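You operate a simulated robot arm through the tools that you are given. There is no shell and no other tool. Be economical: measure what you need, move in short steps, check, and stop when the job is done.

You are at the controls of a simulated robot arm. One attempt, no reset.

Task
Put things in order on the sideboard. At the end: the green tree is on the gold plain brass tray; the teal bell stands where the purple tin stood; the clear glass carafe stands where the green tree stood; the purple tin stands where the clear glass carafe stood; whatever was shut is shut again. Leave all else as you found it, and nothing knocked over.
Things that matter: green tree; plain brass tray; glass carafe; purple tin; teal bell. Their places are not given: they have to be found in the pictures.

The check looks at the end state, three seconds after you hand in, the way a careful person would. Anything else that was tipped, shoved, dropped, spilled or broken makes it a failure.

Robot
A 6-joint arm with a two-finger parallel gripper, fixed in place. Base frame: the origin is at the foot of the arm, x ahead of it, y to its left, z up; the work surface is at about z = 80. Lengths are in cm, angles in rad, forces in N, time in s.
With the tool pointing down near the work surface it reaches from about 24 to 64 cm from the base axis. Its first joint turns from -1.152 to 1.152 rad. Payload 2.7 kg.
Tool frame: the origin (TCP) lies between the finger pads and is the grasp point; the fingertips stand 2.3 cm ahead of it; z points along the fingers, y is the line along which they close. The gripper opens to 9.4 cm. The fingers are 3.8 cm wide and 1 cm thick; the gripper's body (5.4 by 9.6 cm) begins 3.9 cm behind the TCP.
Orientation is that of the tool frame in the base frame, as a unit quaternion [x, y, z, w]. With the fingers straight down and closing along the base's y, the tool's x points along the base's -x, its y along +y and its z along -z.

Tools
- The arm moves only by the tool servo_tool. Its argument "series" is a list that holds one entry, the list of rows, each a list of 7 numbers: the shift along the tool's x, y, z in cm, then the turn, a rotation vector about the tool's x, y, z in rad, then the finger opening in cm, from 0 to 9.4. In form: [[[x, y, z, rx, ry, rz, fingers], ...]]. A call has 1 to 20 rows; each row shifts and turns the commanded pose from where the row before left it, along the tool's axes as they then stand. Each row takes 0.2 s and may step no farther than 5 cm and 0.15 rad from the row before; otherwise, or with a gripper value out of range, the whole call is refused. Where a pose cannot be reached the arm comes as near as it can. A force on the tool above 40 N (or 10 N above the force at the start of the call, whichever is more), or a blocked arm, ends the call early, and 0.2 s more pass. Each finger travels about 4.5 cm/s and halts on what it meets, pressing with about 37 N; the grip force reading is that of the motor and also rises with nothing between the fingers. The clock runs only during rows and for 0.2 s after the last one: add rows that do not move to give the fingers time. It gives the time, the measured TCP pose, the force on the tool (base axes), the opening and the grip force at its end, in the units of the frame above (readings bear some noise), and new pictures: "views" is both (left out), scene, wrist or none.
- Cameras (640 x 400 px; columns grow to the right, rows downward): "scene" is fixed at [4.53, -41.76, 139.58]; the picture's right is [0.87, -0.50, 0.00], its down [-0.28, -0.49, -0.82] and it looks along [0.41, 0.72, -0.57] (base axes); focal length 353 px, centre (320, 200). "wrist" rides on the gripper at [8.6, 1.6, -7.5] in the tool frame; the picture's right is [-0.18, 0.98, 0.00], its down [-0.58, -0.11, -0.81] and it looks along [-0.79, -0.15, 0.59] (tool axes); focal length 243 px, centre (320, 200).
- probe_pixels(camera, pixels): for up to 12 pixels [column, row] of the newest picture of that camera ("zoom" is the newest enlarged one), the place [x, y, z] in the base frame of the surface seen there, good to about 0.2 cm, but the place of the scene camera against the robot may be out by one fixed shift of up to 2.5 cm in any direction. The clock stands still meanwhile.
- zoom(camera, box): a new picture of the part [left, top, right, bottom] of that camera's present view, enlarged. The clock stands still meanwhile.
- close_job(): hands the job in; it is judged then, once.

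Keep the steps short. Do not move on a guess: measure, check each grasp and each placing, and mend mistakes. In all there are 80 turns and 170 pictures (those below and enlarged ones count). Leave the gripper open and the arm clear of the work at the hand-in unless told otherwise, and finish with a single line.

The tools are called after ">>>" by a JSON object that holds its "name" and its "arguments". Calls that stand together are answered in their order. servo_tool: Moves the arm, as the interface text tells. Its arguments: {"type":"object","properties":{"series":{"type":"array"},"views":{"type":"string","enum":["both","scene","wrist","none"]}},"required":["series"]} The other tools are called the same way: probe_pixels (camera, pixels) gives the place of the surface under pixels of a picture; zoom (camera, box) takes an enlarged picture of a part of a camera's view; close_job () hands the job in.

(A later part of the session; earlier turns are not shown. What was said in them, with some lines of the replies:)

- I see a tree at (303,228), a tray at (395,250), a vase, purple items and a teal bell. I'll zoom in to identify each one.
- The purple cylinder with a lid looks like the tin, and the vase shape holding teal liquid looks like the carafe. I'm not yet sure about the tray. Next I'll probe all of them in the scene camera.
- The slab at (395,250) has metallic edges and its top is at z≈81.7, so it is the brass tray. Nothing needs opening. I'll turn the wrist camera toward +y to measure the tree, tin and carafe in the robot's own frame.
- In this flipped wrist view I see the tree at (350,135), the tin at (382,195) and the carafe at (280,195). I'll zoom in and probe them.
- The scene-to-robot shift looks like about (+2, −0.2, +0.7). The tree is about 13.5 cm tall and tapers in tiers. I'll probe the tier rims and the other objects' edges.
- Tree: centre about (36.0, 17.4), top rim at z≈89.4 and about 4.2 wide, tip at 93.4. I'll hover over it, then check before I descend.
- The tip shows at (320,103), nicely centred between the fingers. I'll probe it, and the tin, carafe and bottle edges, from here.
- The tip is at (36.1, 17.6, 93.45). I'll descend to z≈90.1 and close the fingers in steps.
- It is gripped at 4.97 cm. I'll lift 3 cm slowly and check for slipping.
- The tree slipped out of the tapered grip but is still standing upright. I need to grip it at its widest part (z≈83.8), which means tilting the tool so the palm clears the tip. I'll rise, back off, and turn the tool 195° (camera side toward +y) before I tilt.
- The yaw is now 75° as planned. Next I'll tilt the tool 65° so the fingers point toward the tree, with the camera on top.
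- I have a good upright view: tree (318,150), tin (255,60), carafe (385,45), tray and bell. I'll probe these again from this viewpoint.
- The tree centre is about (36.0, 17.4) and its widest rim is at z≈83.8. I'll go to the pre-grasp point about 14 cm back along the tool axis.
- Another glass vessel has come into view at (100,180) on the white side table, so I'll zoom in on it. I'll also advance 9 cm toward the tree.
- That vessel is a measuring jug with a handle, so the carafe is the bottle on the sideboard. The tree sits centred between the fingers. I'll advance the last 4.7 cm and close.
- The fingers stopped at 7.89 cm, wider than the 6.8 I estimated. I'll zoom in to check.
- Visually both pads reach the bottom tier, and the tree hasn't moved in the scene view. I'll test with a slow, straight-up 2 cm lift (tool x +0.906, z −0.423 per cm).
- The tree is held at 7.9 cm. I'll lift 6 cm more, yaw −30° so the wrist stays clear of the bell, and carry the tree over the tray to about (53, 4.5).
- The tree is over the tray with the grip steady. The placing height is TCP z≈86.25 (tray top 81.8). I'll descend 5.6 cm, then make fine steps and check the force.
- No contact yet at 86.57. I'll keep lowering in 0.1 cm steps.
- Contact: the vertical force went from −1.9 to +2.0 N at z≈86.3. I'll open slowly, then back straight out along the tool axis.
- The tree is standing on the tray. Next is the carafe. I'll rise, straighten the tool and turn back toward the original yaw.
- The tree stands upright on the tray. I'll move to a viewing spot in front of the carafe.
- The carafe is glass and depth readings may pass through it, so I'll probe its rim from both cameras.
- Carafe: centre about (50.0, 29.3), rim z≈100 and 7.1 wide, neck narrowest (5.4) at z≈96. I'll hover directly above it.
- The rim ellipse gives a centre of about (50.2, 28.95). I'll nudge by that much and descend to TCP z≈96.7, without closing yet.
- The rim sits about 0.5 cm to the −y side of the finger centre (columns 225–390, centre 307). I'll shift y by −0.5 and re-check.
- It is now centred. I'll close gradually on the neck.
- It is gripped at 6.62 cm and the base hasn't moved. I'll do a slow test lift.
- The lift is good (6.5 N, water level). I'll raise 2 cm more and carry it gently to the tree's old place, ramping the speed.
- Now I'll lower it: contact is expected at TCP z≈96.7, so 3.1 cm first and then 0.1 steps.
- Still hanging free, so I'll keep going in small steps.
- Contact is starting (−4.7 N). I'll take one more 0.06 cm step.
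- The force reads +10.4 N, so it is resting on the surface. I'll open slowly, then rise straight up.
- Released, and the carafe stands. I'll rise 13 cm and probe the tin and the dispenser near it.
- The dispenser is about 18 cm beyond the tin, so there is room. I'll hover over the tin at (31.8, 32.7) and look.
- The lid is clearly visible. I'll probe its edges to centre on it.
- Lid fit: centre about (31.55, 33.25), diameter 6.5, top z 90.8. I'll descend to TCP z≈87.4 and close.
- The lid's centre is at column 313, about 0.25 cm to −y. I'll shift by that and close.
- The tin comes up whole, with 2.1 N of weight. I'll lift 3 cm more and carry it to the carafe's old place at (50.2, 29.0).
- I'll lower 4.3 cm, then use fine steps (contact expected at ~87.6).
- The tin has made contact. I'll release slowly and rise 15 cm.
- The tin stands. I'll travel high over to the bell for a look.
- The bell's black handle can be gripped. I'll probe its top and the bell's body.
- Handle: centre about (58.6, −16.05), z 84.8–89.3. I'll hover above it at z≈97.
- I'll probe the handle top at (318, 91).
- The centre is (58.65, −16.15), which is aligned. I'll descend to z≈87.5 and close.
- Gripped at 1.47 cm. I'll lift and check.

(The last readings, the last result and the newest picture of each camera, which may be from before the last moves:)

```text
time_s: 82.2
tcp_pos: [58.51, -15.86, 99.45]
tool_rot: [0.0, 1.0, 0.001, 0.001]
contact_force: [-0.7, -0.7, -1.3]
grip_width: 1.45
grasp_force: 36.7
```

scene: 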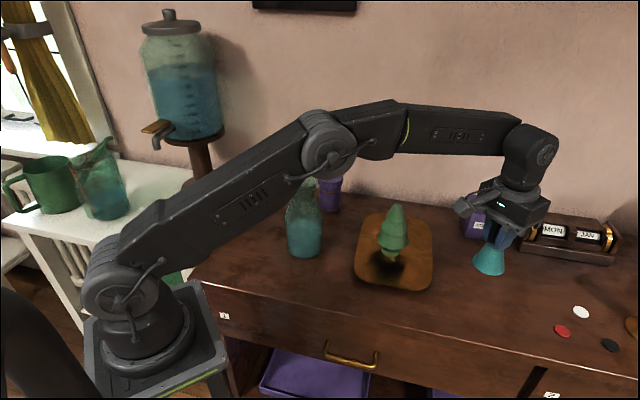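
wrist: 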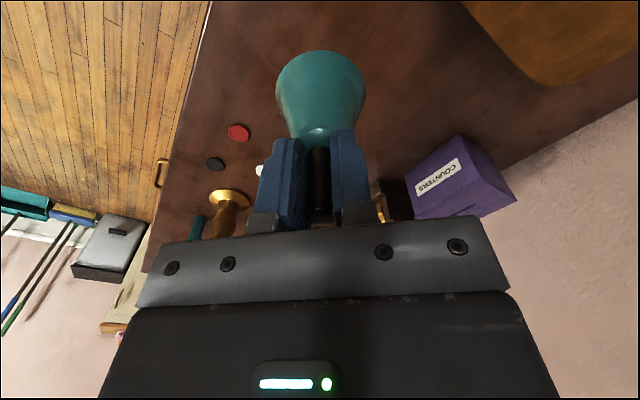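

The bell is held upright. I'll pull inward and rise to z≈113, so it clears the tree and the carafe on the way.

>>> {"name": "servo_tool", "arguments": {"series": [[[2.1, 1.0, -2.25, 0, 0, 0, 0.5], [2.1, 1.0, -2.25, 0, 0, 0, 0.5], [2.1, 1.0, -2.25, 0, 0, 0, 0.5], [2.1, 1.0, -2.25, 0, 0, 0, 0.5], [2.1, 1.0, -2.25, 0, 0, 0, 0.5], [2.1, 1.0, -2.25, 0, 0, 0, 0.5], [0, 0, 0, 0, 0, 0, 0.5]]], "views": "none"}}

>>> {"name": "servo_tool", "arguments": {"series": [[[0.96, 2.88, 0, 0, 0, 0, 0.5], [0.96, 2.88, 0, 0, 0, 0, 0.5], [0.96, 2.88, 0, 0, 0, 0, 0.5], [0.96, 2.88, 0, 0, 0, 0, 0.5], [0.96, 2.88, 0, 0, 0, 0, 0.5], [0.96, 2.88, 0, 0, 0, 0, 0.5], [0.96, 2.88, 0, 0, 0, 0, 0.5], [0.96, 2.88, 0, 0, 0, 0, 0.5], [0.96, 2.88, 0, 0, 0, 0, 0.5], [0.96, 2.88, 0, 0, 0, 0, 0.5], [0.96, 2.88, 0, 0, 0, 0, 0.5], [0.96, 2.88, 0, 0, 0, 0, 0.5], [0.96, 2.88, 0, 0, 0, 0, 0.5], [0.96, 2.88, 0, 0, 0, 0, 0.5], [0.96, 2.88, 0, 0, 0, 0, 0.5], [0, 0, 0, 0, 0, 0, 0.5], [0, 0, 0, 0, 0, 0, 0.5]]]}}

```text
time_s: 83.8
tcp_pos: [45.82, -9.98, 113.28]
tool_rot: [0.0, 1.0, 0.001, 0.0]
contact_force: [0.0, -0.6, 0.4]
grip_width: 1.43
grasp_force: 36.7
```

```text
time_s: 87.4
tcp_pos: [31.46, 33.2, 113.22]
tool_rot: [0.0, 1.0, 0.0, 0.001]
contact_force: [-0.4, 0.3, 0.1]
grip_width: 1.42
grasp_force: 37.3
```

scene: 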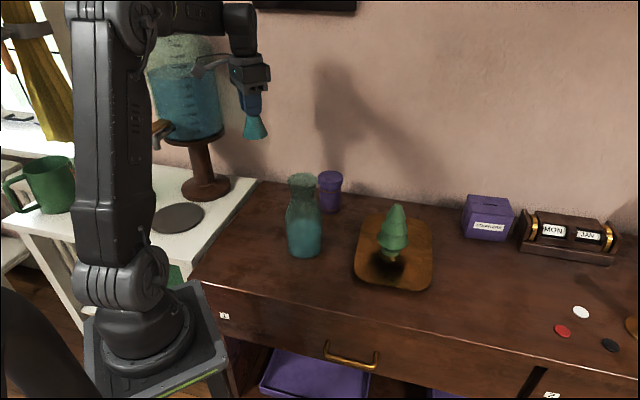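
wrist: 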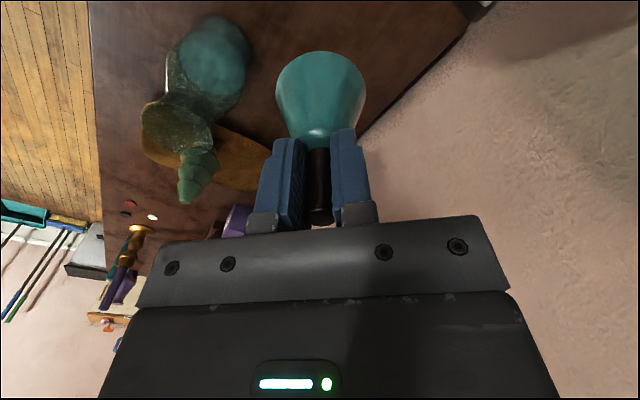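

The bell is over the tin's old place. I'll descend 24.9 cm, then fine steps (contact expected at ~87.5).

>>> {"name": "servo_tool", "arguments": {"series": [[[0, 0, 3, 0, 0, 0, 0.5], [0, 0, 4, 0, 0, 0, 0.5], [0, 0, 4, 0, 0, 0, 0.5], [0, 0, 4, 0, 0, 0, 0.5], [0, 0, 4, 0, 0, 0, 0.5], [0, 0, 3, 0, 0, 0, 0.5], [0, 0, 2, 0, 0, 0, 0.5], [0, 0, 0.9, 0, 0, 0, 0.5], [0, 0, 0, 0, 0, 0, 0.5], [0, 0, 0.2, 0, 0, 0, 0.5], [0, 0, 0.2, 0, 0, 0, 0.5], [0, 0, 0, 0, 0, 0, 0.5]]]}}

>>> {"name": "servo_tool", "arguments": {"series": [[[0, 0, 0.1, 0, 0, 0, 0.5], [0, 0, 0, 0, 0, 0, 0.5]]], "views": "none"}}

```text
time_s: 90.0
tcp_pos: [31.48, 32.96, 87.91]
tool_rot: [0.0, 1.0, 0.001, 0.001]
contact_force: [0.2, 0.4, -0.9]
grip_width: 1.42
grasp_force: 37.4
```

scene: 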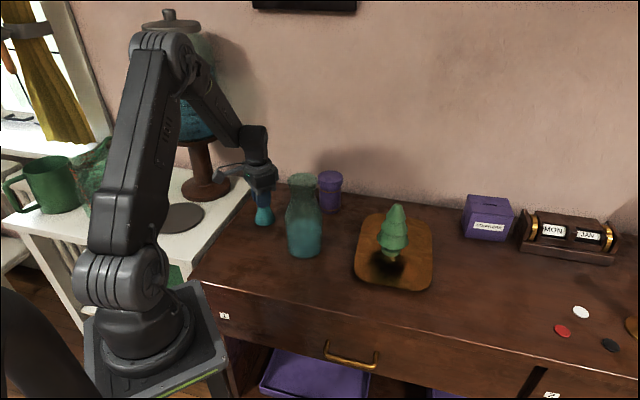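
wrist: 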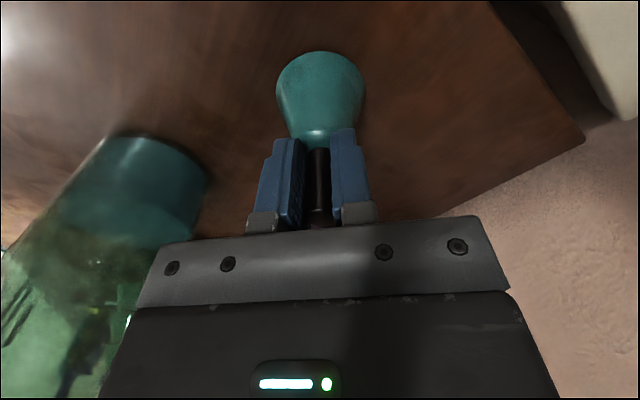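

```text
time_s: 90.6
tcp_pos: [31.39, 33.14, 87.85]
tool_rot: [0.0, 1.0, 0.0, 0.001]
contact_force: [-1.2, -0.4, -0.4]
grip_width: 1.42
grasp_force: 37.1
```

>>> {"name": "servo_tool", "arguments": {"series": [[[0, 0, 0.1, 0, 0, 0, 0.5], [0, 0, 0.1, 0, 0, 0, 0.5], [0, 0, 0, 0, 0, 0, 0.5]]], "views": "none"}}

>>> {"name": "servo_tool", "arguments": {"series": [[[0, 0, 0.08, 0, 0, 0, 0.5], [0, 0, 0, 0, 0, 0, 0.5]]], "views": "none"}}

```text
time_s: 91.4
tcp_pos: [31.58, 33.01, 87.64]
tool_rot: [0.0, 1.0, 0.001, 0.0]
contact_force: [-0.4, 0.0, -1.0]
grip_width: 1.45
grasp_force: 37.4
```

```text
time_s: 92.0
tcp_pos: [31.46, 33.16, 87.4]
tool_rot: [-0.001, 1.0, 0.0, 0.001]
contact_force: [-0.7, 0.1, -1.5]
grip_width: 1.45
grasp_force: 36.8
```

Noise hides any contact, so I'll take one more 0.06 step and read the force.

>>> {"name": "servo_tool", "arguments": {"series": [[[0, 0, 0.06, 0, 0, 0, 0.5], [0, 0, 0, 0, 0, 0, 0.5]]], "views": "none"}}

>>> {"name": "servo_tool", "arguments": {"series": [[[0, 0, 0.04, 0, 0, 0, 0.5], [0, 0, 0, 0, 0, 0, 0.5]]], "views": "scene"}}

>>> {"name": "zoom", "arguments": {"camera": "scene", "box": [220, 150, 320, 250]}}

```text
time_s: 92.6
tcp_pos: [31.48, 33.27, 87.47]
tool_rot: [0.0, 1.0, 0.0, 0.001]
contact_force: [-0.1, -2.0, 3.6]
grip_width: 1.45
grasp_force: 37.0
```

```text
time_s: 93.2
tcp_pos: [31.37, 33.15, 87.42]
tool_rot: [-0.001, 1.0, 0.002, 0.002]
contact_force: [-0.9, -0.5, 12.6]
grip_width: 1.46
grasp_force: 37.1
```

scene: 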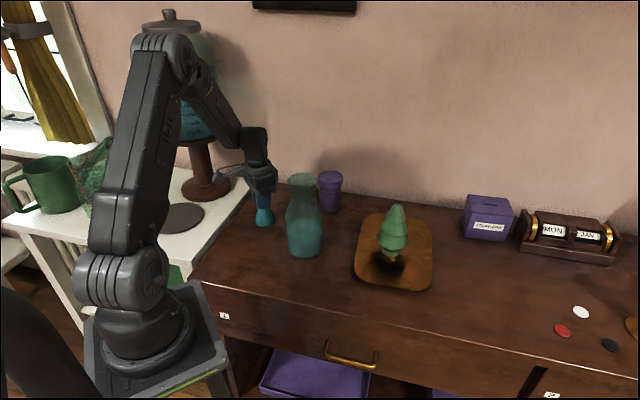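

```text
4.00 times, centred on (270, 200) of scene
```

zoom: 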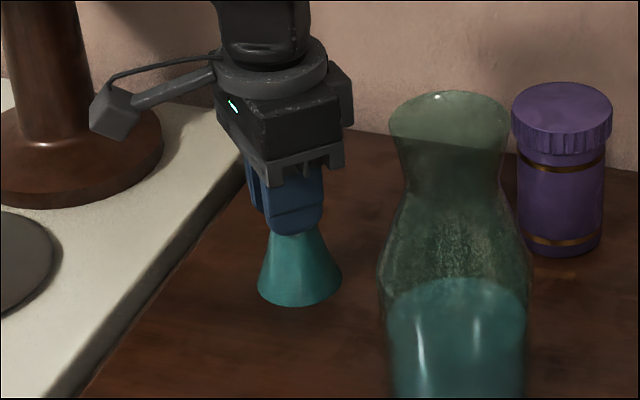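

Firm contact at 12.6 N. I'll ease up slightly, open, rise and move back toward the starting area, clear of everything.

>>> {"name": "servo_tool", "arguments": {"series": [[[0, 0, -0.05, 0, 0, 0, 1.6], [0, 0, 0, 0, 0, 0, 2.2], [0, 0, 0, 0, 0, 0, 4], [0, 0, 0, 0, 0, 0, 5.5], [0, 0, 0, 0, 0, 0, 5.5], [0, 0, -1, 0, 0, 0, 5.5], [0, 0, -3, 0, 0, 0, 5.5], [0, 0, -4, 0, 0, 0, 5.5], [0, 0, -4.5, 0, 0, 0, 5.5], [0, 0, -4.5, 0, 0, 0, 5.5], [0, 0, -4.5, 0, 0, 0, 5.5], [0, 0, -4, 0, 0, 0, 5.5], [0, 0, 0, 0, 0, 0, 5.5]]]}}

>>> {"name": "servo_tool", "arguments": {"series": [[[-1, -4.5, 0, 0, 0, 0, 9.4], [-1, -4.5, 0, 0, 0, 0, 9.4], [-1, -4.5, 0, 0, 0, 0, 9.4], [-1, -4.5, 0, 0, 0, 0, 9.4], [-1, -4.5, 0, 0, 0, 0, 9.4], [-1, -4.5, 0, 0, 0, 0, 9.4], [-1, -4.5, 0, 0, 0, 0, 9.4], [0, 0, 0, 0, 0, 0, 9.4]]]}}

>>> {"name": "zoom", "arguments": {"camera": "scene", "box": [220, 150, 440, 300]}}

>>> {"name": "probe_pixels", "arguments": {"camera": "scene", "pixels": [[265, 224], [267, 194], [330, 211], [330, 176], [305, 256], [398, 210], [400, 245]]}}

```text
time_s: 96.0
tcp_pos: [31.54, 33.12, 113.05]
tool_rot: [0.0, 1.0, 0.001, 0.001]
contact_force: [-0.7, -0.1, -0.2]
grip_width: 5.49
grasp_force: 0.0
```

scene: 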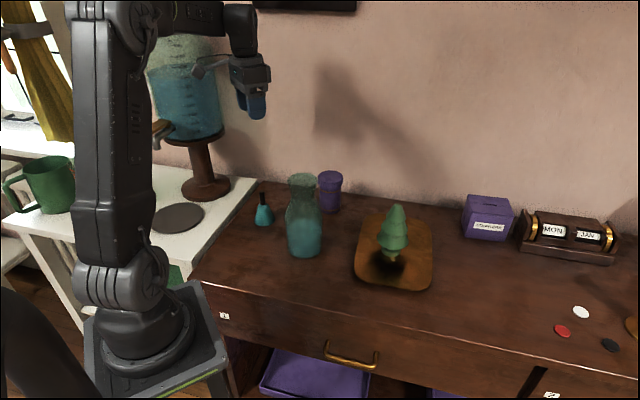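
wrist: 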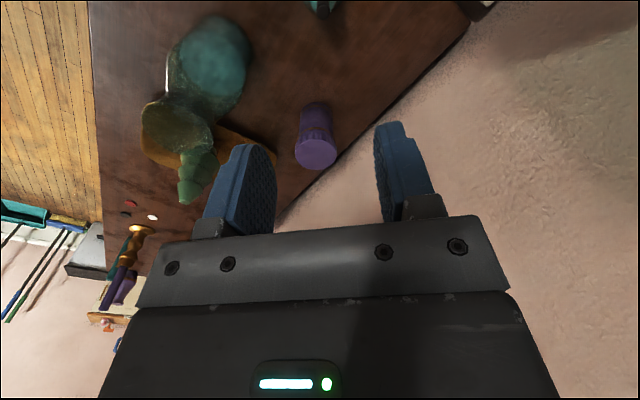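

```text
time_s: 97.8
tcp_pos: [38.73, 1.48, 112.86]
tool_rot: [0.0, 1.0, 0.0, 0.001]
contact_force: [0.5, -0.1, -0.6]
grip_width: 9.44
grasp_force: 0.2
```

scene: 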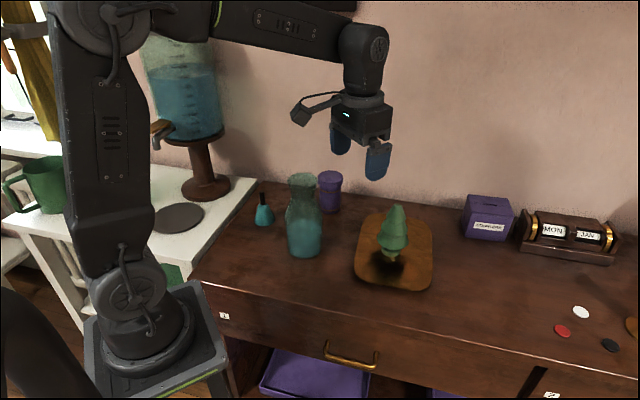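
wrist: 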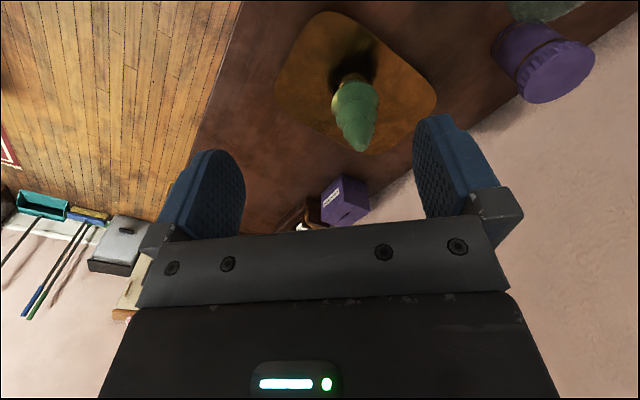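

```text
2.67 times, centred on (330, 225) of scene
```

zoom: 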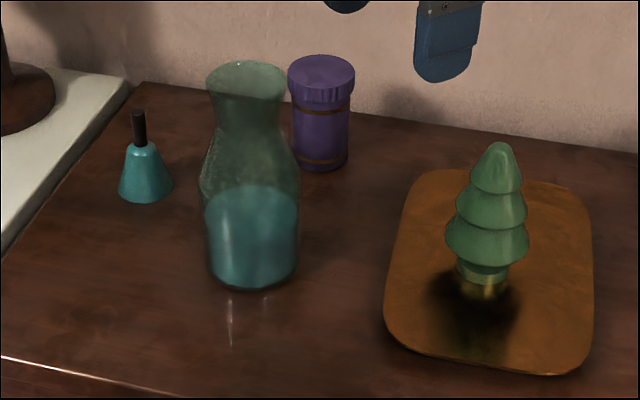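

```text
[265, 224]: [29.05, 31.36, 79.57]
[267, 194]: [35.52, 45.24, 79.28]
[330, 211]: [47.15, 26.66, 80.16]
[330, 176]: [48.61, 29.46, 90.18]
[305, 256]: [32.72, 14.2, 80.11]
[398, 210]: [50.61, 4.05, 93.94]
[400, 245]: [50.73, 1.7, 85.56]
```

All four objects are upright in their new places. The tree is on the tray, the drawers were never touched, the gripper is open and the arm is clear. I'll hand in now.

>>> {"name": "close_job", "arguments": {}}

```text
The job is handed in.
```

I've handed the job in: the tree is on the brass tray, the carafe is where the tree stood, the tin is where the carafe stood, and the bell is where the tin stood, all upright in the last picture, and I opened nothing.
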